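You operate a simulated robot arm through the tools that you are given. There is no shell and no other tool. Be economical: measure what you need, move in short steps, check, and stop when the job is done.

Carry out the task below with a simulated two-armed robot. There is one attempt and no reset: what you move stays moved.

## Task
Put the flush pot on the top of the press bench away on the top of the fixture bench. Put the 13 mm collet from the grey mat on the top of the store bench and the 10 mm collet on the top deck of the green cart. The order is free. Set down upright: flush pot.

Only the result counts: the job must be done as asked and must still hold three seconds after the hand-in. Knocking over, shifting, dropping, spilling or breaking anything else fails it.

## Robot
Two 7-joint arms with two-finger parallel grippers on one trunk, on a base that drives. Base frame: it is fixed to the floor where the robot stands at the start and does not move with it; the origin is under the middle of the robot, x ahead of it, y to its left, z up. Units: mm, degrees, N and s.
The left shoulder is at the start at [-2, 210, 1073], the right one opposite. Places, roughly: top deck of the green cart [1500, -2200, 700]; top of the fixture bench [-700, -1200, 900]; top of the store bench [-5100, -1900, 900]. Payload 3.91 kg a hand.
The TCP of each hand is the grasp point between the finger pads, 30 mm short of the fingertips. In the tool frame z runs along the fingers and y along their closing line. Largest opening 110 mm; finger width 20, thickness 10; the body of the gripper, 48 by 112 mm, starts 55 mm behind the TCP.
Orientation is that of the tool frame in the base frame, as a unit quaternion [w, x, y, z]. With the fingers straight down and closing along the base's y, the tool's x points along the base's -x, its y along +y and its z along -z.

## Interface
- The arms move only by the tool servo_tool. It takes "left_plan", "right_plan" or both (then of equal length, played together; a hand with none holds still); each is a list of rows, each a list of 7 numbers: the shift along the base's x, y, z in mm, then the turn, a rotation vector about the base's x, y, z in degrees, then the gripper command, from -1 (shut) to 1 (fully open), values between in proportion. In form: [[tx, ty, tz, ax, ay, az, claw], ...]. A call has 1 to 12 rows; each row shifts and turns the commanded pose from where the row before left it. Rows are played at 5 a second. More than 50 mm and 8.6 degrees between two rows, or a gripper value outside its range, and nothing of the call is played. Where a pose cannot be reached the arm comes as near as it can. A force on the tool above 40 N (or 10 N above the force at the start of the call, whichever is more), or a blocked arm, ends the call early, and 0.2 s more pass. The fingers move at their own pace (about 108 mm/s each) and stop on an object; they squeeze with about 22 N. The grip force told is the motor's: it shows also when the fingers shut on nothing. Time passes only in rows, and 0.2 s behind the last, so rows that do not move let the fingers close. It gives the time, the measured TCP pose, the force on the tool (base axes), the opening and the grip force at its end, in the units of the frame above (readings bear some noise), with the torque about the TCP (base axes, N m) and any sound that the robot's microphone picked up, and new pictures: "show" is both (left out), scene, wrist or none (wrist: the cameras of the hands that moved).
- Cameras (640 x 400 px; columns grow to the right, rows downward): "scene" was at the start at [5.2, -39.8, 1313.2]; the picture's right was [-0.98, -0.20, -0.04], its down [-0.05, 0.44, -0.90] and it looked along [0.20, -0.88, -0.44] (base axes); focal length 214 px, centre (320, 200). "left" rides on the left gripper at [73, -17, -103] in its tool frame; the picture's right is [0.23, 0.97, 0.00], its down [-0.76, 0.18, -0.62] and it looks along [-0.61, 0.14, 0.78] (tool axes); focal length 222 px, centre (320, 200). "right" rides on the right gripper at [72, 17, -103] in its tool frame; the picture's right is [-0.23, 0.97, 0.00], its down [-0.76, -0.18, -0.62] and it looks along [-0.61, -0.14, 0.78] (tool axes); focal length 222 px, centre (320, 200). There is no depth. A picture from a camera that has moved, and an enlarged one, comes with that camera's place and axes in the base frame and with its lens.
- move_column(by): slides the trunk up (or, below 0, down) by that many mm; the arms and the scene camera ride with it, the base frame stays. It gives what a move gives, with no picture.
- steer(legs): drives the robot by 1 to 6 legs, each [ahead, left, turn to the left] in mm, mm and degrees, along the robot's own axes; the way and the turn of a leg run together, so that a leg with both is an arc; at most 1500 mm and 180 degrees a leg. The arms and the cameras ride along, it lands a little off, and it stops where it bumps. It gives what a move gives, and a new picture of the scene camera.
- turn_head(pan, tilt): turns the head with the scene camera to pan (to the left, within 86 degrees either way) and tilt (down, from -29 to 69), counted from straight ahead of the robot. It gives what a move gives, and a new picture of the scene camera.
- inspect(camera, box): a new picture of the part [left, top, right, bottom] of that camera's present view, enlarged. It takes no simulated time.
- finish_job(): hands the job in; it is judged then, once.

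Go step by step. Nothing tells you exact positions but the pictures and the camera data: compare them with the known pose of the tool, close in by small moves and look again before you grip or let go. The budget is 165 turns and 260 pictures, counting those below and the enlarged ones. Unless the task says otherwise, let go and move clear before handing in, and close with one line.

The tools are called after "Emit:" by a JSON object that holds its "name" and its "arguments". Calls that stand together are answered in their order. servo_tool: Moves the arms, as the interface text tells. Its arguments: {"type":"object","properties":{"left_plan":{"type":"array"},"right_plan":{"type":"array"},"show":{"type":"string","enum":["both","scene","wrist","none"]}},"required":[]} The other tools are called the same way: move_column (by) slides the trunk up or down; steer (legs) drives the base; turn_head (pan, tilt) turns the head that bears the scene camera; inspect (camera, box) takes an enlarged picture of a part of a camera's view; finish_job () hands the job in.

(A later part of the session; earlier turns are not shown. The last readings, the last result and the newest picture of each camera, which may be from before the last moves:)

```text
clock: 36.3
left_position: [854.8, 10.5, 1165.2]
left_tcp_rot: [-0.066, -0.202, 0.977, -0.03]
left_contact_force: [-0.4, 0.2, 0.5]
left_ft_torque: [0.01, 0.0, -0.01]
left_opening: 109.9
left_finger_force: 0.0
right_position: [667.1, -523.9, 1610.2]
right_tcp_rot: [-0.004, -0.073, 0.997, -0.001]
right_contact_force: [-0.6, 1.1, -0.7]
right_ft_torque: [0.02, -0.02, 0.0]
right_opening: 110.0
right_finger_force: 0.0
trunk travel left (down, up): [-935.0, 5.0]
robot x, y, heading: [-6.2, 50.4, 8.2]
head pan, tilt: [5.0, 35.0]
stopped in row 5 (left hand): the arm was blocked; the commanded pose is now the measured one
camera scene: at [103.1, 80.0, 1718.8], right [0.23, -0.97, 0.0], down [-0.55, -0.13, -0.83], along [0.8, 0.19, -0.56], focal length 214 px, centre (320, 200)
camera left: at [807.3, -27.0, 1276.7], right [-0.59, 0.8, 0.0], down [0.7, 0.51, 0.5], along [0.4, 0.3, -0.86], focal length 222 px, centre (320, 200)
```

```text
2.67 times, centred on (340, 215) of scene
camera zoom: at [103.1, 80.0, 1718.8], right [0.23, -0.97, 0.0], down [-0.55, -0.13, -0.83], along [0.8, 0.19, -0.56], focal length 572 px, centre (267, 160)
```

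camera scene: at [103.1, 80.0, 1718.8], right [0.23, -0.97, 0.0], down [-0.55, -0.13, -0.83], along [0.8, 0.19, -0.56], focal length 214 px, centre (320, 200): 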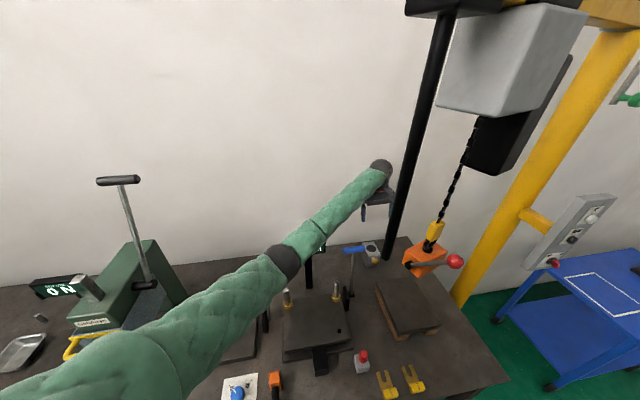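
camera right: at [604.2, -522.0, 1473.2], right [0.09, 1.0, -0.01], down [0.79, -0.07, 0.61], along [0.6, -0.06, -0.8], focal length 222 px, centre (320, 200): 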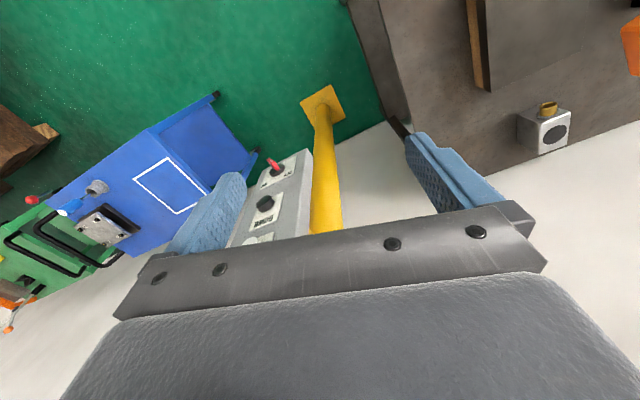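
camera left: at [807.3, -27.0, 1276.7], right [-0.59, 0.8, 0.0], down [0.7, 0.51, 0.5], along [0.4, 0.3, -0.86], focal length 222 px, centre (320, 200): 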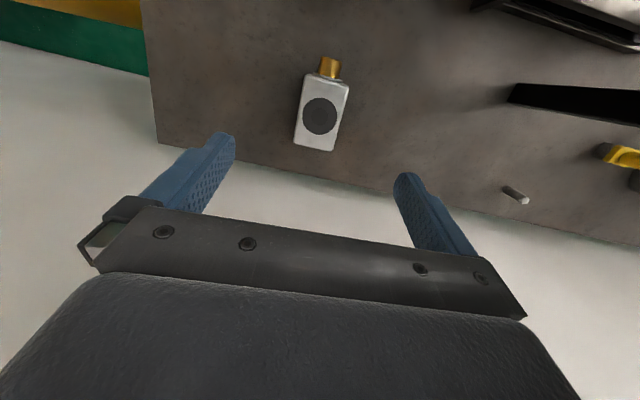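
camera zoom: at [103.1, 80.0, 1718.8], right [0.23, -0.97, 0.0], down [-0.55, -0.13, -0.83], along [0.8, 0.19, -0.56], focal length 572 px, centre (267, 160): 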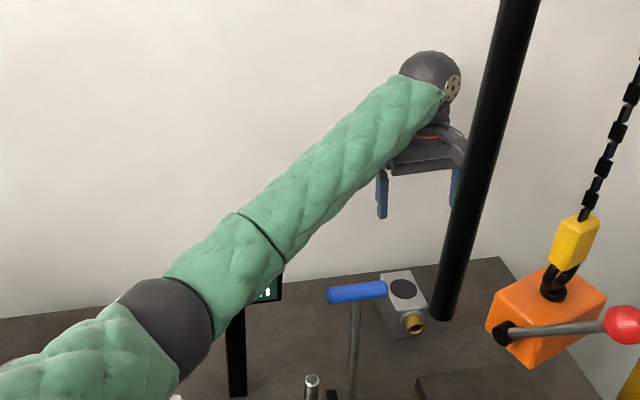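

The arm stopped about 60 mm above its command without tool force, so something farther up holds it. I test with small moves: undo the tilt and step down to see where it stops following.

Emit:
{"name": "servo_tool", "arguments": {"left_plan": [[0, 0, 0, 0, 0, 0, 1], [0, 0, 0, 0, 0, 0, 1]], "show": "none"}}

Emit:
{"name": "turn_head", "arguments": {"pan": 45, "tilt": 45}}

Emit:
{"name": "turn_head", "arguments": {"pan": -25, "tilt": 40}}

```text
clock: 36.9
left_position: [853.4, 9.6, 1163.0]
left_tcp_rot: [-0.067, -0.201, 0.977, -0.027]
left_contact_force: [-0.5, -0.5, 0.1]
left_ft_torque: [0.01, 0.0, -0.03]
left_opening: 109.9
left_finger_force: 0.0
right_position: [666.1, -524.6, 1612.0]
right_tcp_rot: [-0.003, -0.073, 0.997, -0.001]
right_contact_force: [-0.4, 0.7, -0.1]
right_ft_torque: [0.04, 0.0, -0.01]
right_opening: 110.0
right_finger_force: 0.1
trunk travel left (down, up): [-935.0, 5.0]
robot x, y, heading: [-9.4, 58.4, 8.2]
head pan, tilt: [5.0, 35.0]
```

```text
clock: 37.9
left_position: [853.5, 8.4, 1162.1]
left_tcp_rot: [-0.068, -0.201, 0.977, -0.027]
left_contact_force: [-0.1, -0.1, 0.5]
left_ft_torque: [0.04, -0.01, 0.01]
left_opening: 109.7
left_finger_force: 0.0
right_position: [666.8, -523.9, 1611.7]
right_tcp_rot: [-0.004, -0.072, 0.997, -0.001]
right_contact_force: [-0.6, -0.1, 0.1]
right_ft_torque: [0.01, -0.01, 0.0]
right_opening: 110.2
right_finger_force: 0.0
trunk travel left (down, up): [-935.0, 5.0]
robot x, y, heading: [-7.6, 52.3, 8.2]
head pan, tilt: [45.0, 45.0]
camera scene: at [66.2, 125.2, 1704.6], right [0.8, -0.6, 0.01], down [-0.41, -0.57, -0.71], along [0.43, 0.57, -0.7], focal length 214 px, centre (320, 200)
```

scene: 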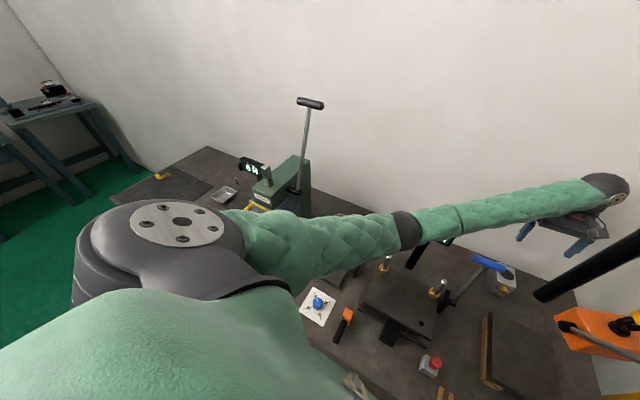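

```text
clock: 39.3
left_position: [854.3, 9.5, 1163.6]
left_tcp_rot: [-0.067, -0.202, 0.977, -0.027]
left_contact_force: [0.6, 0.3, -0.3]
left_ft_torque: [0.02, -0.01, 0.0]
left_opening: 110.0
left_finger_force: 0.1
right_position: [665.9, -523.6, 1612.1]
right_tcp_rot: [-0.003, -0.073, 0.997, -0.001]
right_contact_force: [-0.2, 0.1, -0.7]
right_ft_torque: [-0.02, -0.02, 0.0]
right_opening: 109.9
right_finger_force: 0.0
trunk travel left (down, up): [-935.0, 5.0]
robot x, y, heading: [-7.9, 55.7, 8.7]
head pan, tilt: [-25.0, 40.0]
camera scene: at [98.9, 35.4, 1712.2], right [-0.29, -0.96, -0.01], down [-0.61, 0.19, -0.77], along [0.74, -0.22, -0.63], focal length 214 px, centre (320, 200)
```

scene: 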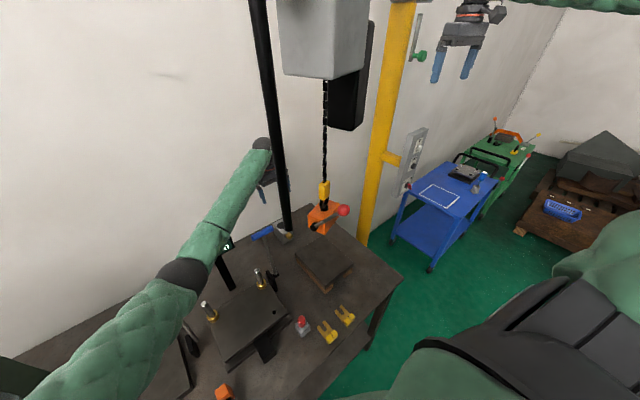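

The arm isn't touching anything visible; its elbow hangs too low to come over the handle anyway. I'll instead reach in low from the front (hand tilted forward, under hoist and handle), so first I lift the hand, swing it left clear of the tube, and retract.

Emit:
{"name": "servo_tool", "arguments": {"left_plan": [[0, 0, 45, 2.3, -5.5, 0, 1], [0, 0, 45, 2.3, -5.5, 0, 1], [0, 0, 45, 0, 0, 0, 1], [0, 0, 45, 0, 0, 0, 1], [0, 0, 45, 0, 0, 0, 1], [-10, 40, 15, 0, 0, 0, 1], [-15, 40, 0, 0, 0, 0, 1], [-20, 40, 0, 0, 0, 0, 1], [-20, 40, 0, 0, 0, 0, 1], [-20, 40, 0, 0, 0, 0, 1]], "right_plan": [[-30, 0, -30, 0, 0, 0, 1], [-30, 0, -30, 0, 0, 0, 1], [-30, 0, -30, 0, 0, 0, 1], [-30, 0, -30, 0, 0, 0, 1], [-30, 0, -30, 0, 0, 0, 1], [-20, 0, -30, 0, 0, 0, 1], [-20, 0, -30, 0, 0, 0, 1], [0, 0, -30, 0, 0, 0, 1], [0, 0, -30, 0, 0, 0, 1], [0, 0, -30, 0, 0, 0, 1]], "show": "scene"}}

```text
clock: 41.5
left_position: [777.5, 212.3, 1381.4]
left_tcp_rot: [0.023, -0.201, 0.979, -0.008]
left_contact_force: [-0.3, -0.2, 0.1]
left_ft_torque: [-0.02, -0.04, -0.02]
left_opening: 109.9
left_finger_force: 0.1
right_position: [495.9, -520.0, 1305.2]
right_tcp_rot: [-0.009, -0.073, 0.997, -0.003]
right_contact_force: [-1.4, 0.0, -0.4]
right_ft_torque: [-0.02, -0.04, -0.02]
right_opening: 109.9
right_finger_force: 0.1
trunk travel left (down, up): [-935.0, 5.0]
robot x, y, heading: [-6.9, 52.8, 8.3]
head pan, tilt: [-25.0, 40.0]
camera scene: at [119.3, 41.5, 1710.4], right [-0.29, -0.96, 0.0], down [-0.61, 0.18, -0.77], along [0.73, -0.22, -0.64], focal length 214 px, centre (320, 200)
```

scene: 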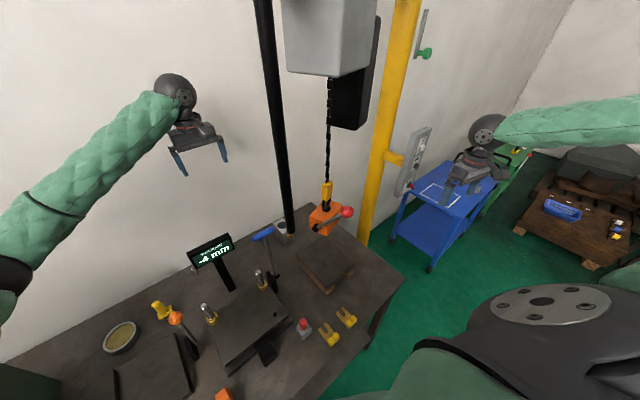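

Arm is clear and the view is open. I zoom to measure hoist, handle and plate more exactly.

Emit:
{"name": "inspect", "arguments": {"camera": "scene", "box": [180, 180, 420, 330]}}

Emit:
{"name": "servo_tool", "arguments": {"left_plan": [[-42, 0, 0, 0, 0, 0, 1], [-42, 0, 0, 0, 0, 0, 1], [-42, 0, 0, 0, 0, 0, 1], [-42, 0, 0, 0, 0, 0, 1], [-42, 0, 0, 0, 0, 0, 1], [-42, 0, 0, 0, 0, 0, 1]], "show": "none"}}

```text
2.67 times, centred on (300, 255) of scene
camera zoom: at [119.3, 41.5, 1710.4], right [-0.29, -0.96, 0.0], down [-0.61, 0.18, -0.77], along [0.73, -0.22, -0.64], focal length 572 px, centre (373, 53)
```

zoom: 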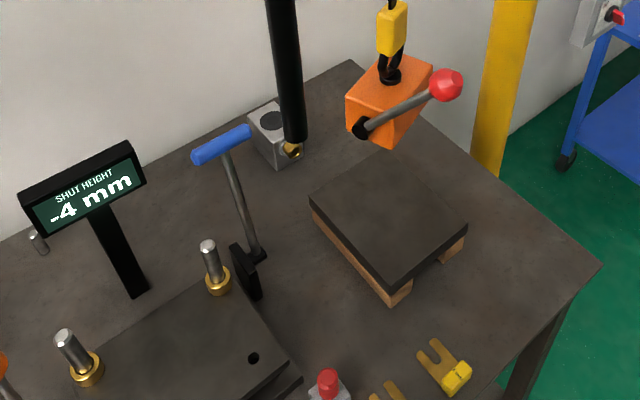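

```text
clock: 43.1
left_position: [561.7, 175.5, 1380.9]
left_tcp_rot: [0.022, -0.165, 0.986, -0.006]
left_contact_force: [0.2, 0.3, -0.2]
left_ft_torque: [-0.05, -0.01, 0.0]
left_opening: 110.0
left_finger_force: 0.0
right_position: [480.6, -550.9, 1301.0]
right_tcp_rot: [-0.013, -0.039, 0.999, 0.0]
right_contact_force: [-0.6, 0.4, 1.5]
right_ft_torque: [-0.02, -0.04, 0.01]
right_opening: 110.2
right_finger_force: 0.1
trunk travel left (down, up): [-935.0, 5.0]
robot x, y, heading: [11.7, 61.6, 4.3]
head pan, tilt: [-25.0, 40.0]
stopped in row 6 (left hand): the arm was blocked; the commanded pose is now the measured one
```

The arm was blocked again and the base even turned a bit; something on the left side of the arm must be touching. I look left at the arm.

Emit:
{"name": "turn_head", "arguments": {"pan": 60, "tilt": 20}}

Emit:
{"name": "turn_head", "arguments": {"pan": 15, "tilt": 25}}

```text
clock: 44.7
left_position: [565.6, 174.8, 1377.9]
left_tcp_rot: [0.021, -0.167, 0.986, -0.006]
left_contact_force: [0.2, -0.3, 0.1]
left_ft_torque: [0.01, 0.01, 0.0]
left_opening: 109.9
left_finger_force: 0.1
right_position: [484.0, -549.8, 1297.4]
right_tcp_rot: [-0.013, -0.039, 0.999, 0.0]
right_contact_force: [0.2, 0.6, 0.3]
right_ft_torque: [-0.01, 0.01, -0.02]
right_opening: 110.2
right_finger_force: 0.0
trunk travel left (down, up): [-935.0, 5.0]
robot x, y, heading: [14.4, 63.0, 4.4]
head pan, tilt: [60.0, 20.0]
camera scene: at [109.8, 144.5, 1741.4], right [0.9, -0.43, -0.01], down [-0.15, -0.31, -0.94], along [0.4, 0.85, -0.34], focal length 214 px, centre (320, 200)
```

scene: 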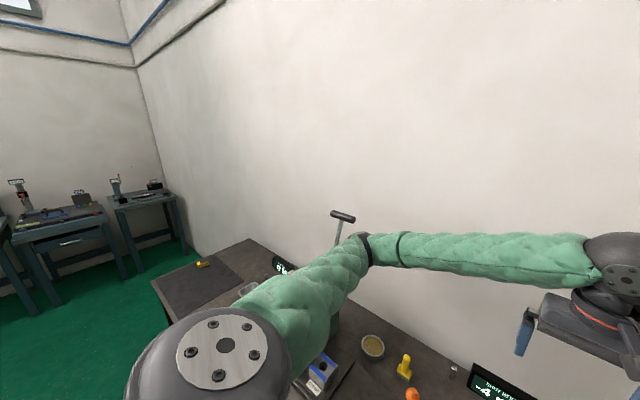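

```text
clock: 45.9
left_position: [565.4, 176.9, 1378.3]
left_tcp_rot: [0.02, -0.166, 0.986, -0.005]
left_contact_force: [0.1, 0.2, -0.1]
left_ft_torque: [0.01, 0.03, 0.01]
left_opening: 109.9
left_finger_force: 0.1
right_position: [483.6, -550.9, 1298.3]
right_tcp_rot: [-0.013, -0.039, 0.999, 0.0]
right_contact_force: [0.5, 0.9, 0.3]
right_ft_torque: [-0.03, -0.02, 0.04]
right_opening: 109.9
right_finger_force: 0.0
trunk travel left (down, up): [-935.0, 5.0]
robot x, y, heading: [12.5, 61.5, 4.5]
head pan, tilt: [15.0, 25.0]
camera scene: at [156.4, 91.6, 1732.8], right [0.33, -0.94, 0.0], down [-0.4, -0.14, -0.9], along [0.85, 0.3, -0.43], focal length 214 px, centre (320, 200)
```

scene: 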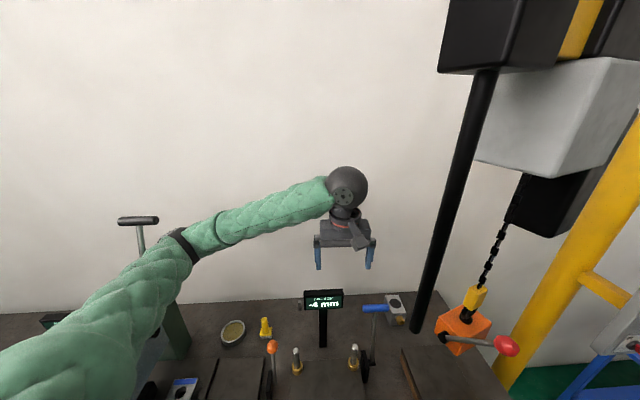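

Emit:
{"name": "inspect", "arguments": {"camera": "scene", "box": [60, 180, 380, 380]}}

Emit:
{"name": "turn_head", "arguments": {"pan": 50, "tilt": 35}}

Emit:
{"name": "inspect", "arguments": {"camera": "scene", "box": [240, 120, 480, 270]}}

```text
2.00 times, centred on (220, 280) of scene
camera zoom: at [156.4, 91.6, 1732.8], right [0.33, -0.94, 0.0], down [-0.4, -0.14, -0.9], along [0.85, 0.3, -0.43], focal length 429 px, centre (520, 40)
```

zoom: 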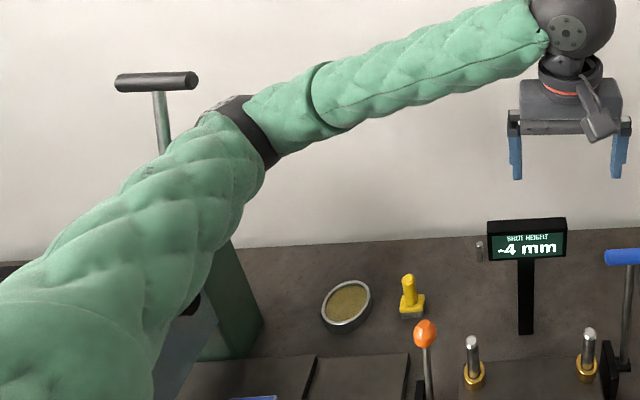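

```text
clock: 46.9
left_position: [565.1, 176.5, 1377.6]
left_tcp_rot: [0.019, -0.166, 0.986, -0.006]
left_contact_force: [-0.8, 0.2, 0.8]
left_ft_torque: [-0.03, 0.0, 0.01]
left_opening: 110.1
left_finger_force: 0.0
right_position: [483.7, -549.3, 1299.9]
right_tcp_rot: [-0.013, -0.039, 0.999, 0.0]
right_contact_force: [0.1, -0.2, 0.0]
right_ft_torque: [0.0, 0.01, 0.01]
right_opening: 109.8
right_finger_force: 0.0
trunk travel left (down, up): [-935.0, 5.0]
robot x, y, heading: [15.4, 61.9, 4.4]
head pan, tilt: [50.0, 35.0]
camera scene: at [120.9, 132.6, 1717.3], right [0.81, -0.58, -0.01], down [-0.34, -0.46, -0.82], along [0.47, 0.67, -0.57], focal length 214 px, centre (320, 200)
```

scene: 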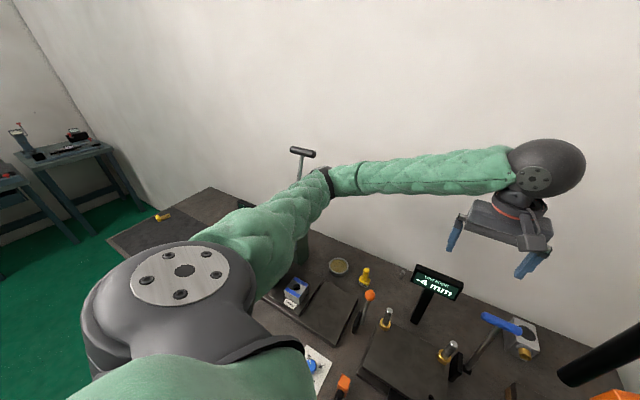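

```text
2.67 times, centred on (360, 195) of scene
camera zoom: at [120.9, 132.6, 1717.3], right [0.81, -0.58, -0.01], down [-0.34, -0.46, -0.82], along [0.47, 0.67, -0.57], focal length 572 px, centre (213, 213)
```

zoom: 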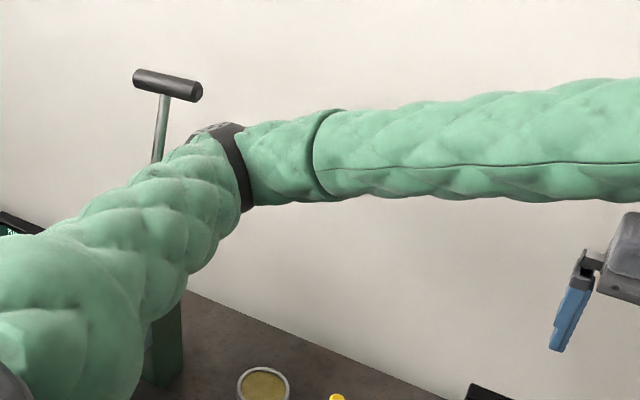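

No contact is visible. I go on with slower, smaller steps to see whether the arm follows.

Emit:
{"name": "servo_tool", "arguments": {"left_plan": [[-15, 0, 0, 0, 0, 0, 1], [-15, 0, 0, 0, 0, 0, 1], [-15, 0, 0, 0, 0, 0, 1], [0, 0, 0, 0, 0, 0, 1]], "show": "scene"}}

```text
clock: 47.9
left_position: [523.6, 172.4, 1377.3]
left_tcp_rot: [0.019, -0.163, 0.986, -0.004]
left_contact_force: [-0.4, 0.5, -0.1]
left_ft_torque: [0.03, -0.02, -0.01]
left_opening: 110.0
left_finger_force: 0.0
right_position: [485.4, -555.5, 1295.4]
right_tcp_rot: [-0.015, -0.036, 0.999, 0.002]
right_contact_force: [0.1, -0.5, 0.3]
right_ft_torque: [0.0, 0.02, -0.01]
right_opening: 110.1
right_finger_force: 0.1
trunk travel left (down, up): [-935.0, 5.0]
robot x, y, heading: [13.8, 63.9, 4.0]
head pan, tilt: [50.0, 35.0]
camera scene: at [125.5, 128.4, 1717.0], right [0.81, -0.59, -0.01], down [-0.34, -0.46, -0.82], along [0.48, 0.67, -0.57], focal length 214 px, centre (320, 200)
```

scene: 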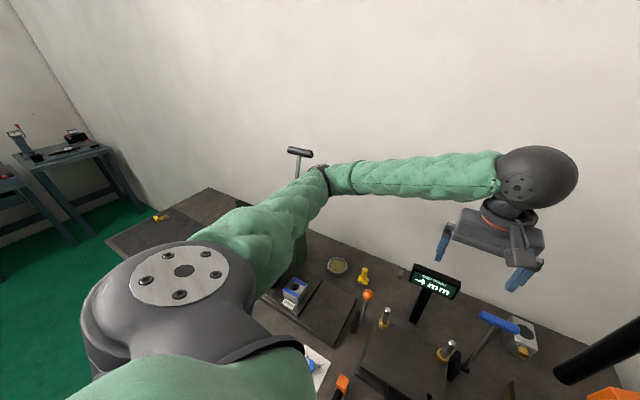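

The elbow stays put while the base turns, so it most likely leans on the press lever. I strafe a little right away from it, then back off into the aisle.

Emit:
{"name": "steer", "arguments": {"legs": [[11, -38, 0]]}}

Emit:
{"name": "steer", "arguments": {"legs": [[-100, -32, 0]]}}

```text
clock: 48.5
left_position: [519.7, 169.8, 1380.6]
left_tcp_rot: [0.021, -0.158, 0.987, -0.007]
left_contact_force: [0.0, -0.1, 0.1]
left_ft_torque: [-0.02, -0.03, -0.02]
left_opening: 109.9
left_finger_force: 0.0
right_position: [477.1, -555.6, 1302.2]
right_tcp_rot: [-0.012, -0.033, 0.999, 0.0]
right_contact_force: [0.0, -0.1, 0.1]
right_ft_torque: [-0.02, 0.0, 0.02]
right_opening: 109.9
right_finger_force: 0.0
trunk travel left (down, up): [-935.0, 5.0]
robot x, y, heading: [14.1, 62.5, 3.7]
head pan, tilt: [50.0, 35.0]
stopped in leg 1: the robot was blocked; the commanded pose is now the measured one
camera scene: at [119.3, 133.2, 1718.1], right [0.81, -0.59, 0.0], down [-0.34, -0.46, -0.82], along [0.48, 0.66, -0.57], focal length 214 px, centre (320, 200)
```

scene: 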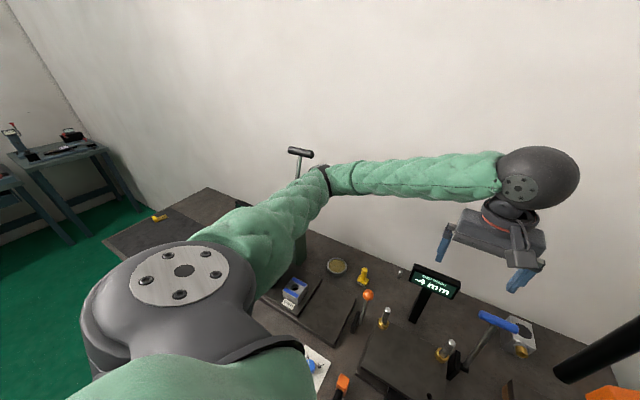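

```text
clock: 49.7
left_position: [418.5, 136.6, 1380.8]
left_tcp_rot: [0.021, -0.165, 0.986, -0.008]
left_contact_force: [0.7, -0.2, 0.6]
left_ft_torque: [-0.01, 0.02, -0.01]
left_opening: 110.0
left_finger_force: 0.1
right_position: [381.0, -589.8, 1303.0]
right_tcp_rot: [-0.011, -0.038, 0.999, -0.001]
right_contact_force: [0.2, -0.6, 1.0]
right_ft_torque: [0.0, 0.01, -0.02]
right_opening: 110.0
right_finger_force: 0.0
trunk travel left (down, up): [-935.0, 5.0]
robot x, y, heading: [-85.1, 22.4, 3.9]
head pan, tilt: [50.0, 35.0]
camera scene: at [18.4, 96.7, 1717.3], right [0.81, -0.59, 0.0], down [-0.34, -0.47, -0.82], along [0.48, 0.66, -0.58], focal length 214 px, centre (320, 200)
```

scene: 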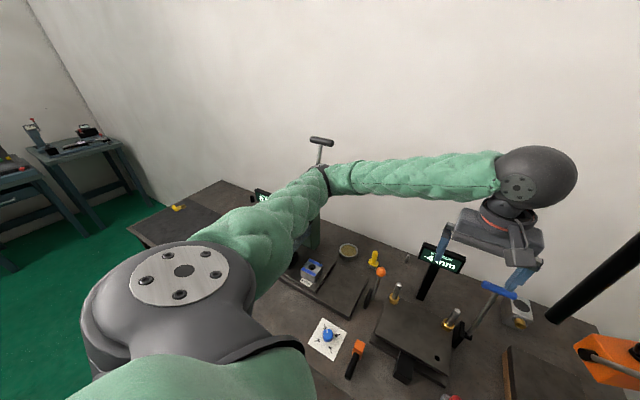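

Backing works (the base front had been against the bench). I continue back, square up with the bench, and shift right along the aisle.

Emit:
{"name": "steer", "arguments": {"legs": [[-124, -39, 0], [0, 0, 17.6], [0, -200, 0]]}}

Emit:
{"name": "turn_head", "arguments": {"pan": -10, "tilt": 35}}

```text
clock: 53.2
left_position: [309.2, 50.9, 1381.0]
left_tcp_rot: [0.022, -0.313, 0.95, -0.005]
left_contact_force: [0.0, 0.3, -0.2]
left_ft_torque: [-0.01, -0.01, -0.01]
left_opening: 110.1
left_finger_force: 0.1
right_position: [493.8, -654.6, 1304.3]
right_tcp_rot: [-0.01, -0.19, 0.982, -0.004]
right_contact_force: [-0.2, 0.6, 0.1]
right_ft_torque: [-0.03, 0.01, 0.01]
right_opening: 110.0
right_finger_force: 0.0
trunk travel left (down, up): [-935.0, 5.0]
robot x, y, heading: [-136.2, -217.0, 21.8]
head pan, tilt: [50.0, 35.0]
camera scene: at [-60.9, -108.3, 1717.5], right [0.95, -0.31, 0.0], down [-0.18, -0.55, -0.82], along [0.26, 0.78, -0.57], focal length 214 px, centre (320, 200)
```

scene: 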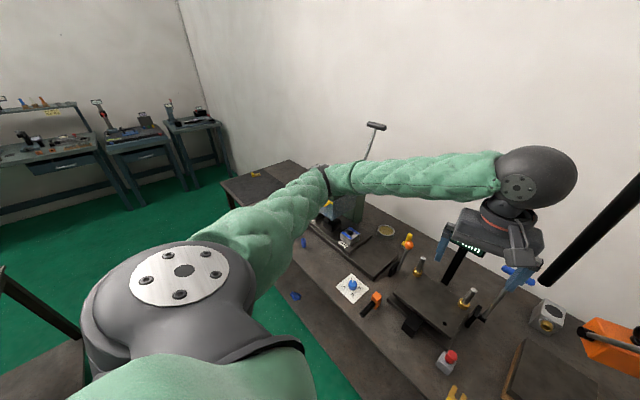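

```text
clock: 54.5
left_position: [310.4, 48.8, 1381.1]
left_tcp_rot: [0.023, -0.312, 0.95, -0.004]
left_contact_force: [0.8, -0.7, -0.2]
left_ft_torque: [-0.01, 0.01, -0.01]
left_opening: 110.0
left_finger_force: 0.0
right_position: [494.3, -655.7, 1302.7]
right_tcp_rot: [-0.011, -0.19, 0.982, -0.001]
right_contact_force: [0.5, 0.3, -0.6]
right_ft_torque: [0.01, 0.02, 0.0]
right_opening: 110.0
right_finger_force: 0.1
trunk travel left (down, up): [-935.0, 5.0]
robot x, y, heading: [-128.4, -214.1, 21.8]
head pan, tilt: [-10.0, 35.0]
camera scene: at [-1.0, -177.2, 1717.6], right [0.2, -0.98, 0.0], down [-0.56, -0.12, -0.82], along [0.8, 0.17, -0.57], focal length 214 px, centre (320, 200)
```

scene: 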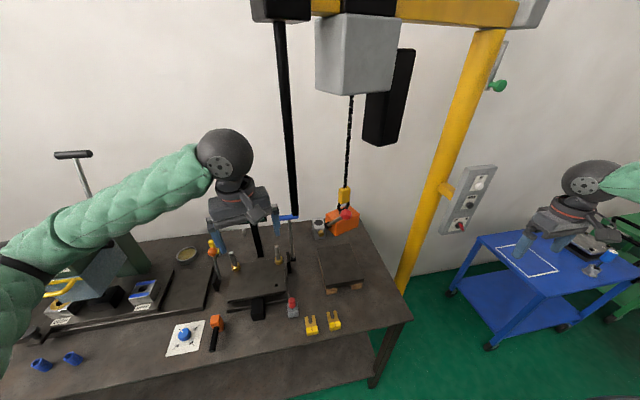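

Emit:
{"name": "inspect", "arguments": {"camera": "scene", "box": [200, 170, 440, 320]}}

```text
2.67 times, centred on (320, 245) of scene
camera zoom: at [-1.0, -177.2, 1717.6], right [0.2, -0.98, 0.0], down [-0.56, -0.12, -0.82], along [0.8, 0.17, -0.57], focal length 572 px, centre (320, 80)
```

zoom: 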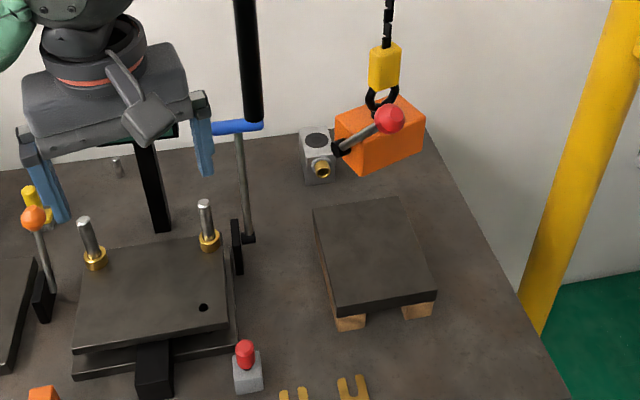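

I now have good triangulation: pot (847, 12), handle bar at z≈1154, hoist box bottom ≈1180, plate top ≈955. I lower the trunk, then bring the left hand down, squaring the yaw and starting the forward tilt.

Emit:
{"name": "move_column", "arguments": {"by": -100}}

Emit:
{"name": "servo_tool", "arguments": {"left_plan": [[0, 0, -30, 0, 0, -7.2, 1], [0, 0, -30, 0, 0, -7.2, 1], [10, 4, -25, 2.7, -6.9, 0, 1], [10, 4, -25, 2.7, -6.9, 0, 1], [10, 4, -25, 2.7, -6.9, 0, 1], [10, 4, -25, 2.7, -6.9, 0, 1], [0, 0, 0, 0, 0, 0, 1]], "show": "scene"}}

```text
clock: 55.8
left_position: [312.1, 49.6, 1281.4]
left_tcp_rot: [0.023, -0.313, 0.949, -0.005]
left_contact_force: [-0.4, -0.7, -0.1]
left_ft_torque: [0.04, 0.02, 0.01]
left_opening: 110.1
left_finger_force: 0.1
right_position: [493.2, -655.7, 1201.8]
right_tcp_rot: [-0.01, -0.191, 0.982, -0.003]
right_contact_force: [-0.4, -0.4, 0.1]
right_ft_torque: [0.02, 0.01, -0.03]
right_opening: 110.0
right_finger_force: 0.1
trunk travel left (down, up): [-835.0, 105.0]
robot x, y, heading: [-133.8, -214.5, 21.8]
head pan, tilt: [-10.0, 35.0]
```

```text
clock: 57.4
left_position: [351.1, 64.9, 1120.7]
left_tcp_rot: [0.273, -0.181, 0.944, 0.039]
left_contact_force: [0.8, 0.2, 0.0]
left_ft_torque: [-0.03, 0.01, 0.05]
left_opening: 109.8
left_finger_force: 0.1
right_position: [493.2, -655.4, 1202.2]
right_tcp_rot: [-0.011, -0.19, 0.982, -0.002]
right_contact_force: [-0.3, -0.3, 0.1]
right_ft_torque: [0.04, 0.01, -0.01]
right_opening: 109.7
right_finger_force: 0.0
trunk travel left (down, up): [-835.0, 105.0]
robot x, y, heading: [-132.0, -216.1, 21.5]
head pan, tilt: [-10.0, 35.0]
camera scene: at [-1.0, -177.2, 1617.6], right [0.2, -0.98, 0.0], down [-0.56, -0.12, -0.82], along [0.8, 0.17, -0.57], focal length 214 px, centre (320, 200)
```

scene: 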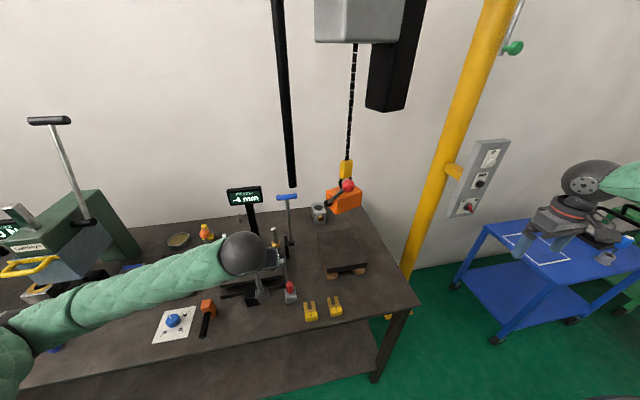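

Emit:
{"name": "servo_tool", "arguments": {"left_plan": [[20, -30, -15, 2.7, -6.9, 0, 1], [20, -34, -15, 2.7, -6.9, 0, 1], [20, -34, -15, 2.7, -6.9, 0, 1], [24, -34, -20, 0, 0, 0, 1], [24, -34, -25, 0, 0, 0, 1], [23, -31, -25, 0, 0, 0, 1], [0, 0, 0, 0, 0, 0, 1]]}}

```text
clock: 59.0
left_position: [479.8, -132.1, 1005.8]
left_tcp_rot: [0.449, -0.166, 0.875, 0.071]
left_contact_force: [-0.2, 0.6, -0.5]
left_ft_torque: [0.02, -0.02, 0.03]
left_opening: 109.9
left_finger_force: 0.1
right_position: [495.0, -655.0, 1203.4]
right_tcp_rot: [-0.011, -0.19, 0.982, -0.003]
right_contact_force: [0.1, -0.2, 0.9]
right_ft_torque: [0.0, 0.02, -0.04]
right_opening: 110.0
right_finger_force: 0.0
trunk travel left (down, up): [-835.0, 105.0]
robot x, y, heading: [-132.8, -212.1, 21.7]
head pan, tilt: [-10.0, 35.0]
camera scene: at [-1.2, -176.0, 1617.6], right [0.2, -0.98, 0.0], down [-0.56, -0.12, -0.82], along [0.8, 0.17, -0.57], focal length 214 px, centre (320, 200)
camera left: at [369.6, -193.9, 1008.0], right [-0.47, 0.86, -0.21], down [-0.13, 0.17, 0.98], along [0.87, 0.48, 0.03], focal length 222 px, centre (320, 200)
```

scene: 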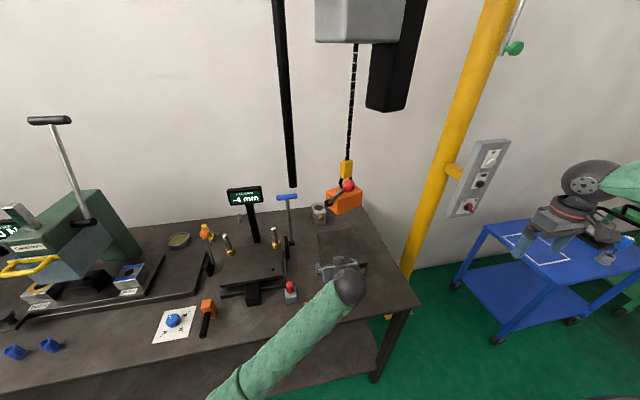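
left: 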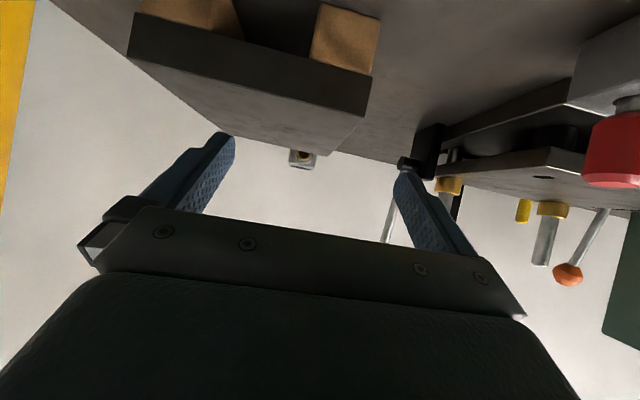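

Arm follows well; the wrist camera (upside down) sees the pot ahead over the plate. I zoom on it to refine.

Emit:
{"name": "inspect", "arguments": {"camera": "left", "box": [240, 110, 400, 210]}}

```text
4.00 times, centred on (320, 160) of left
camera zoom: at [369.6, -193.9, 1008.0], right [-0.47, 0.86, -0.21], down [-0.13, 0.17, 0.98], along [0.87, 0.48, 0.03], focal length 888 px, centre (320, 360)
```

zoom: 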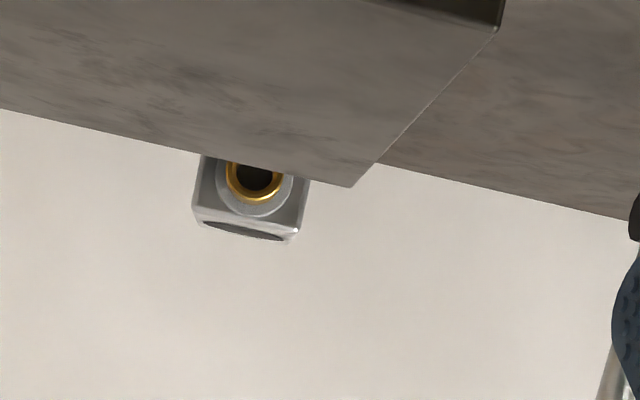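

Pot is dead ahead, port facing me. I lower to 990 and advance over the plate, under the hoist.

Emit:
{"name": "servo_tool", "arguments": {"left_plan": [[4, -9, -8, 0, 0, 0, 1], [37, 14.6, -8, 0, 0, 0, 1], [37, 14.6, 0, 0, 0, 0, 1], [37, 14.6, 0, 0, 0, 0, 1], [37, 14.6, 0, 0, 0, 0, 1], [0, 0, 0, 0, 0, 0, 1]]}}

```text
clock: 60.1
left_position: [595.8, -82.4, 974.8]
left_tcp_rot: [0.453, -0.157, 0.874, 0.081]
left_contact_force: [-10.1, -4.1, 26.7]
left_ft_torque: [-1.25, -0.76, -0.5]
left_opening: 109.5
left_finger_force: 0.0
right_position: [490.1, -657.2, 1204.8]
right_tcp_rot: [-0.01, -0.189, 0.982, -0.003]
right_contact_force: [1.0, -0.1, -0.3]
right_ft_torque: [-0.02, 0.01, -0.03]
right_opening: 110.1
right_finger_force: 0.1
trunk travel left (down, up): [-835.0, 105.0]
robot x, y, heading: [-128.0, -215.0, 21.7]
head pan, tilt: [-10.0, 35.0]
stopped in row 5 (left hand): the force on the tool passed its limit at 131 N (the readings are from after the stop); the commanded pose is now the measured one
camera scene: at [-5.3, -177.5, 1617.9], right [0.2, -0.98, 0.0], down [-0.56, -0.12, -0.82], along [0.8, 0.17, -0.57], focal length 214 px, centre (320, 200)
camera left: at [483.5, -142.3, 975.6], right [-0.46, 0.87, -0.19], down [-0.13, 0.14, 0.98], along [0.88, 0.48, 0.04], focal length 222 px, centre (320, 200)
```

scene: 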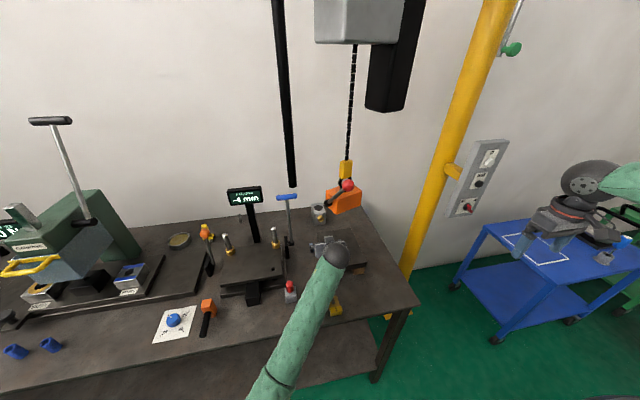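
left: 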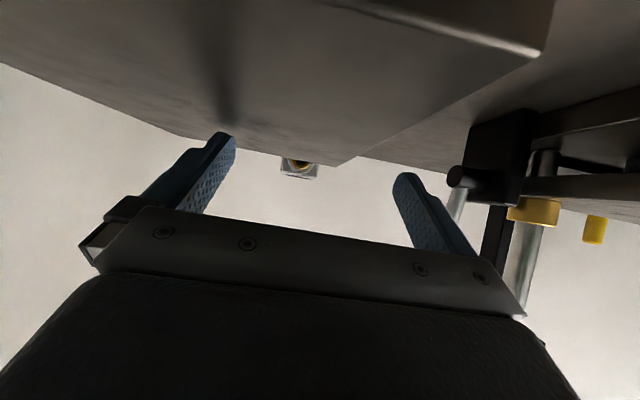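

The left finger touched the plate because the hand sank lower than commanded; I lift off straight up at once and check the plate.

Emit:
{"name": "servo_tool", "arguments": {"left_plan": [[0, 0, 15, 0, 0, 0, 1], [0, 0, 15, 0, 0, 0, 1], [0, 0, 0, 0, 0, 0, 1]]}}

Emit:
{"name": "inspect", "arguments": {"camera": "scene", "box": [220, 180, 420, 305]}}

```text
clock: 61.1
left_position: [592.6, -47.7, 982.8]
left_tcp_rot: [0.446, -0.15, 0.876, 0.111]
left_contact_force: [0.1, -0.3, 1.5]
left_ft_torque: [0.0, -0.02, 0.03]
left_opening: 109.6
left_finger_force: 0.0
right_position: [492.5, -655.4, 1202.1]
right_tcp_rot: [-0.011, -0.189, 0.982, -0.002]
right_contact_force: [-0.3, 0.7, -0.1]
right_ft_torque: [0.01, 0.02, 0.01]
right_opening: 109.9
right_finger_force: 0.0
trunk travel left (down, up): [-835.0, 105.0]
robot x, y, heading: [-127.4, -213.2, 21.7]
head pan, tilt: [-10.0, 35.0]
stopped in row 3 (left hand): the arm was blocked; the commanded pose is now the measured one
camera scene: at [-0.9, -177.3, 1617.6], right [0.2, -0.98, 0.0], down [-0.56, -0.12, -0.82], along [0.8, 0.17, -0.57], focal length 214 px, centre (320, 200)
camera left: at [482.0, -110.2, 982.0], right [-0.48, 0.87, -0.13], down [-0.1, 0.09, 0.99], along [0.87, 0.49, 0.05], focal length 222 px, centre (320, 200)
```

scene: 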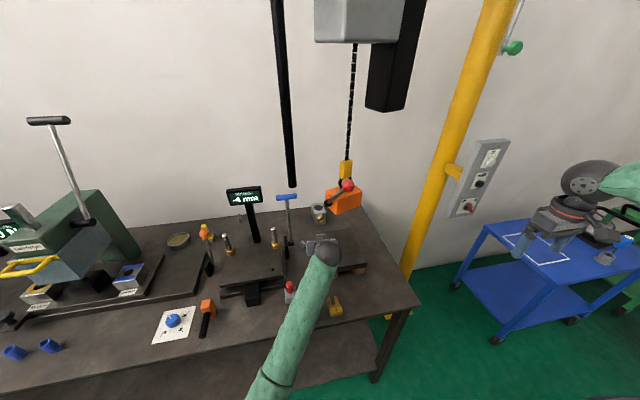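
left: 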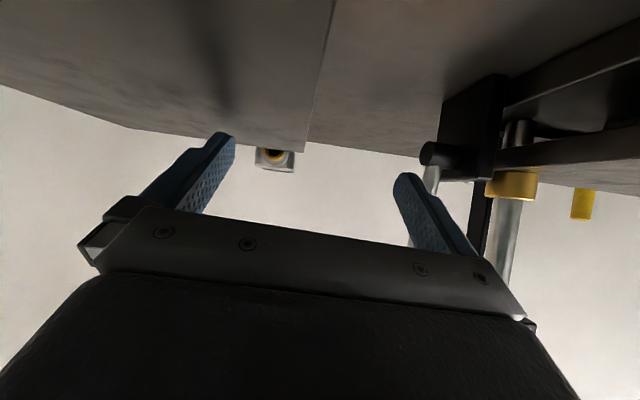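

```text
3.20 times, centred on (320, 242) of scene
camera zoom: at [-0.9, -177.3, 1617.6], right [0.2, -0.98, 0.0], down [-0.56, -0.12, -0.82], along [0.8, 0.17, -0.57], focal length 686 px, centre (320, 64)
```

zoom: 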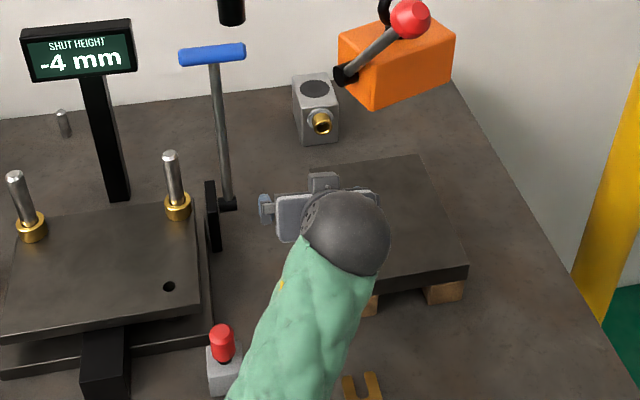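

The arm shifted sideways instead of rising, so the elbow is likely caught low near the bench edge. I look down at it.

Emit:
{"name": "turn_head", "arguments": {"pan": 5, "tilt": 66}}

Emit:
{"name": "turn_head", "arguments": {"pan": 40, "tilt": 60}}

```text
clock: 62.1
left_position: [592.9, -47.1, 983.1]
left_tcp_rot: [0.445, -0.15, 0.876, 0.11]
left_contact_force: [0.4, 0.2, -0.5]
left_ft_torque: [0.01, -0.01, 0.01]
left_opening: 110.1
left_finger_force: 0.1
right_position: [493.8, -656.0, 1201.6]
right_tcp_rot: [-0.011, -0.189, 0.982, -0.003]
right_contact_force: [-0.5, -0.7, 0.4]
right_ft_torque: [0.01, 0.0, 0.0]
right_opening: 110.0
right_finger_force: 0.1
trunk travel left (down, up): [-835.0, 105.0]
robot x, y, heading: [-129.8, -214.0, 21.7]
head pan, tilt: [5.0, 66.0]
camera scene: at [-34.0, -168.8, 1576.8], right [0.45, -0.89, 0.0], down [-0.82, -0.41, -0.41], along [0.36, 0.18, -0.91], focal length 214 px, centre (320, 200)
```

scene: 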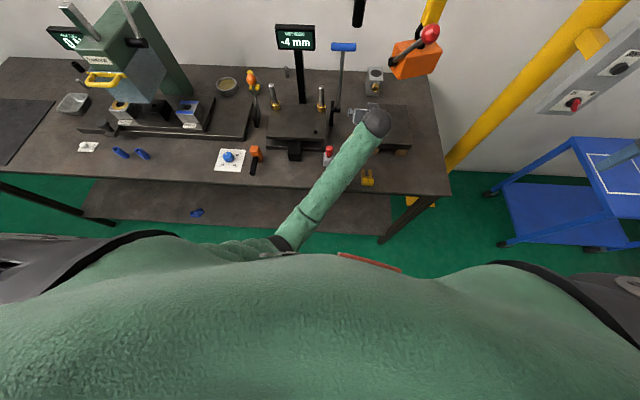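

```text
clock: 63.1
left_position: [592.9, -47.7, 982.7]
left_tcp_rot: [0.446, -0.15, 0.876, 0.11]
left_contact_force: [0.3, 0.3, -1.0]
left_ft_torque: [0.0, -0.01, 0.02]
left_opening: 109.9
left_finger_force: 0.1
right_position: [494.0, -656.7, 1201.6]
right_tcp_rot: [-0.011, -0.189, 0.982, -0.002]
right_contact_force: [0.4, -1.2, -0.6]
right_ft_torque: [0.02, 0.03, 0.0]
right_opening: 110.1
right_finger_force: 0.0
trunk travel left (down, up): [-835.0, 105.0]
robot x, y, heading: [-133.4, -208.6, 21.6]
head pan, tilt: [40.0, 60.0]
camera scene: at [-55.5, -136.7, 1583.3], right [0.88, -0.48, 0.0], down [-0.41, -0.76, -0.5], along [0.24, 0.44, -0.87], focal length 214 px, centre (320, 200)
```

scene: 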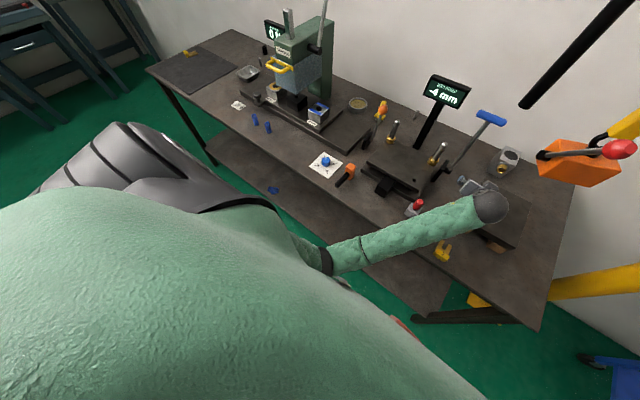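

My own elbow is pressed against the torso, which is what blocks the arm. I raise the trunk slightly, back the base off with the arm held, and will then extend the arm before driving in.

Emit:
{"name": "move_column", "arguments": {"by": 30}}

Emit:
{"name": "steer", "arguments": {"legs": [[-120, 0, 0]]}}

```text
clock: 63.8
left_position: [593.3, -48.1, 1013.3]
left_tcp_rot: [0.444, -0.15, 0.877, 0.11]
left_contact_force: [-0.8, 0.1, 0.4]
left_ft_torque: [0.05, 0.05, 0.0]
left_opening: 110.0
left_finger_force: 0.0
right_position: [493.4, -655.8, 1231.4]
right_tcp_rot: [-0.011, -0.19, 0.982, -0.002]
right_contact_force: [0.2, -0.6, -0.3]
right_ft_torque: [0.02, 0.01, 0.01]
right_opening: 109.9
right_finger_force: 0.2
trunk travel left (down, up): [-865.0, 75.0]
robot x, y, heading: [-131.9, -212.8, 21.7]
head pan, tilt: [40.0, 60.0]
```

```text
clock: 65.1
left_position: [482.2, -92.7, 1012.0]
left_tcp_rot: [0.445, -0.151, 0.876, 0.111]
left_contact_force: [-0.1, 0.0, -0.1]
left_ft_torque: [-0.01, 0.02, 0.01]
left_opening: 110.2
left_finger_force: 0.1
right_position: [381.4, -701.8, 1231.3]
right_tcp_rot: [-0.011, -0.189, 0.982, -0.002]
right_contact_force: [0.1, 0.2, -0.2]
right_ft_torque: [-0.01, 0.0, 0.0]
right_opening: 109.9
right_finger_force: 0.2
trunk travel left (down, up): [-865.0, 75.0]
robot x, y, heading: [-243.3, -255.4, 21.7]
head pan, tilt: [40.0, 60.0]
camera scene: at [-167.1, -181.5, 1613.3], right [0.88, -0.47, 0.0], down [-0.41, -0.76, -0.5], along [0.24, 0.44, -0.87], focal length 214 px, centre (320, 200)
```

scene: 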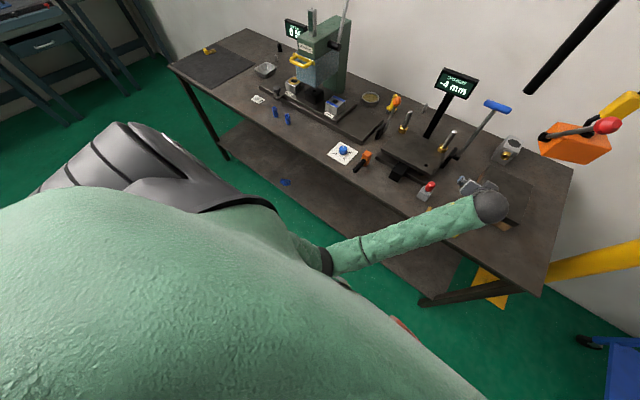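

Emit:
{"name": "servo_tool", "arguments": {"left_plan": [[33, 13, 0, -1.6, -0.6, 0, 1], [33, 13, 0, -1.6, -0.6, 0, 1], [37, 3, 0, 0, 0, 0, 1], [37, 3, 0, 0, 0, 0, 1], [8, -21, 0, 0, 0, 0, 1], [0, 0, 0, 0, 0, 0, 1]]}}

```text
clock: 66.4
left_position: [608.4, 21.9, 975.7]
left_tcp_rot: [0.442, -0.155, 0.869, 0.159]
left_contact_force: [-23.8, -19.0, 31.2]
left_ft_torque: [1.68, 0.6, 1.67]
left_opening: 108.5
left_finger_force: 0.1
right_position: [379.5, -704.0, 1233.4]
right_tcp_rot: [-0.01, -0.189, 0.982, -0.002]
right_contact_force: [-0.1, 0.4, -0.4]
right_ft_torque: [-0.02, 0.08, 0.02]
right_opening: 110.1
right_finger_force: 0.1
trunk travel left (down, up): [-865.0, 75.0]
robot x, y, heading: [-244.2, -256.5, 21.6]
head pan, tilt: [40.0, 60.0]
stopped in row 6 (left hand): the arm was blocked; the commanded pose is now the measured one
camera scene: at [-170.5, -183.5, 1613.9], right [0.88, -0.48, 0.0], down [-0.41, -0.76, -0.5], along [0.24, 0.44, -0.86], focal length 214 px, centre (320, 200)
camera left: at [500.8, -46.4, 971.5], right [-0.53, 0.85, -0.05], down [-0.09, 0.0, 1.0], along [0.85, 0.53, 0.08], focal length 222 px, centre (320, 200)
```

scene: 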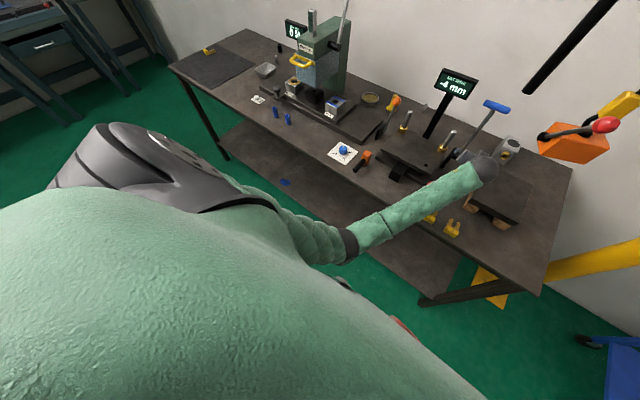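
left: 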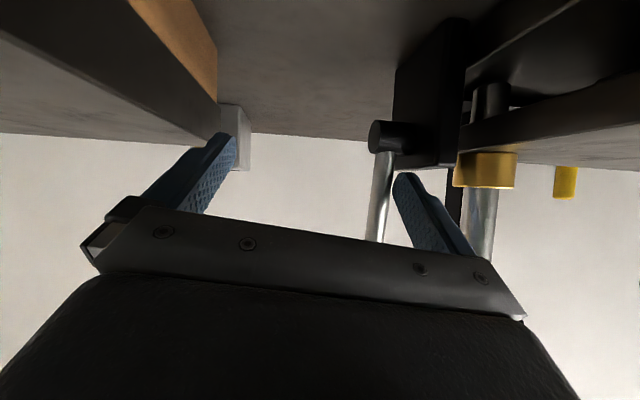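

The arm cannot reach across the chest like this (it drifts left and touches). I lift with the trunk and back straight out, then reposition so the pot lies on the left arm's own side.

Emit:
{"name": "move_column", "arguments": {"by": 40}}

Emit:
{"name": "inspect", "arguments": {"camera": "scene", "box": [360, 60, 600, 260]}}

```text
clock: 67.2
left_position: [609.5, 24.5, 1009.3]
left_tcp_rot: [0.438, -0.154, 0.872, 0.157]
left_contact_force: [-0.4, -0.2, 0.1]
left_ft_torque: [0.01, -0.03, -0.01]
left_opening: 109.9
left_finger_force: 0.0
right_position: [380.8, -701.1, 1271.4]
right_tcp_rot: [-0.011, -0.188, 0.982, -0.002]
right_contact_force: [0.1, 0.3, 0.3]
right_ft_torque: [0.0, 0.03, -0.02]
right_opening: 110.1
right_finger_force: 0.1
trunk travel left (down, up): [-905.0, 35.0]
robot x, y, heading: [-242.0, -259.1, 21.6]
head pan, tilt: [40.0, 60.0]
```

```text
2.00 times, centred on (480, 160) of scene
camera zoom: at [-166.8, -181.8, 1653.2], right [0.88, -0.47, 0.0], down [-0.41, -0.76, -0.5], along [0.24, 0.44, -0.87], focal length 429 px, centre (0, 280)
```

zoom: 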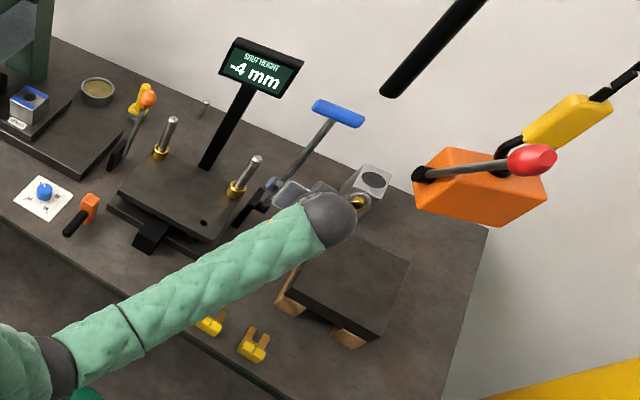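

Emit:
{"name": "steer", "arguments": {"legs": [[-110, 0, 0]]}}

Emit:
{"name": "servo_tool", "arguments": {"left_plan": [[-30, 10, 20, 0, 0, 0, 1], [-30, 10, 20, 0, 0, 0, 1], [-30, 20, 20, 0, 0, 0, 1], [-30, 20, 20, 0, 0, 0, 1], [-20, 30, 20, 0, 0, 0, 1], [0, 0, 0, 0, 0, 0, 1]], "show": "scene"}}

```text
clock: 68.4
left_position: [507.6, -16.9, 1009.8]
left_tcp_rot: [0.438, -0.155, 0.871, 0.157]
left_contact_force: [0.1, 0.2, -0.4]
left_ft_torque: [-0.01, 0.02, -0.01]
left_opening: 110.0
left_finger_force: 0.2
right_position: [278.3, -744.2, 1272.0]
right_tcp_rot: [-0.011, -0.19, 0.982, -0.002]
right_contact_force: [0.3, -0.4, 0.0]
right_ft_torque: [0.03, -0.01, -0.02]
right_opening: 110.2
right_finger_force: 0.0
trunk travel left (down, up): [-905.0, 35.0]
robot x, y, heading: [-347.9, -298.7, 21.5]
head pan, tilt: [40.0, 60.0]
camera scene: at [-270.5, -222.6, 1653.3], right [0.88, -0.48, 0.0], down [-0.41, -0.76, -0.5], along [0.24, 0.44, -0.87], focal length 214 px, centre (320, 200)
```

scene: 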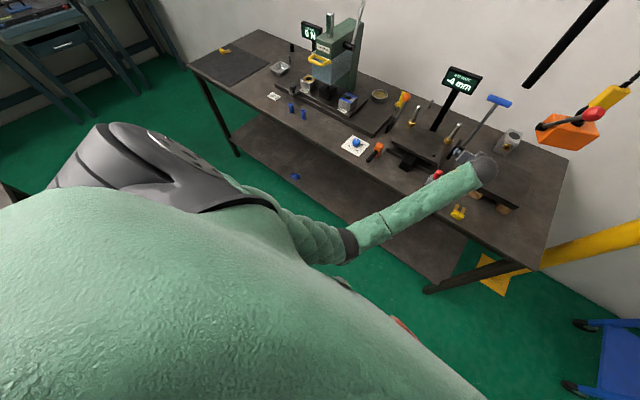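

```text
clock: 70.0
left_position: [367.8, 100.7, 1120.3]
left_tcp_rot: [0.443, -0.152, 0.865, 0.181]
left_contact_force: [-0.2, 0.4, -0.5]
left_ft_torque: [-0.02, 0.03, 0.02]
left_opening: 109.8
left_finger_force: 0.1
right_position: [279.2, -741.9, 1271.8]
right_tcp_rot: [-0.011, -0.189, 0.982, -0.003]
right_contact_force: [-0.5, 0.5, 0.1]
right_ft_torque: [0.0, 0.0, 0.01]
right_opening: 110.2
right_finger_force: 0.2
trunk travel left (down, up): [-905.0, 35.0]
robot x, y, heading: [-346.5, -293.9, 21.6]
head pan, tilt: [40.0, 60.0]
stopped in row 6 (left hand): the arm was blocked; the commanded pose is now the measured one
camera scene: at [-269.8, -222.3, 1653.3], right [0.88, -0.48, 0.0], down [-0.41, -0.76, -0.5], along [0.24, 0.44, -0.87], focal length 214 px, centre (320, 200)
```

scene: 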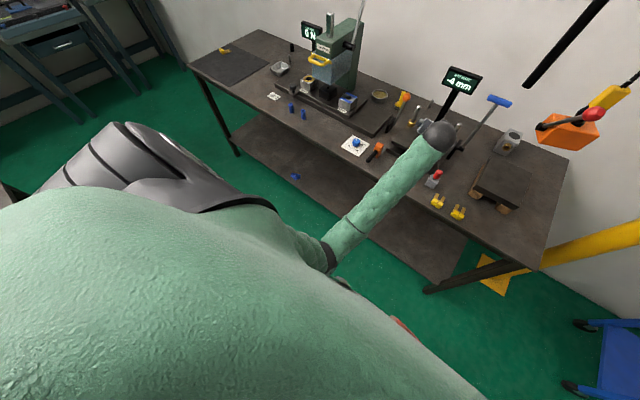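

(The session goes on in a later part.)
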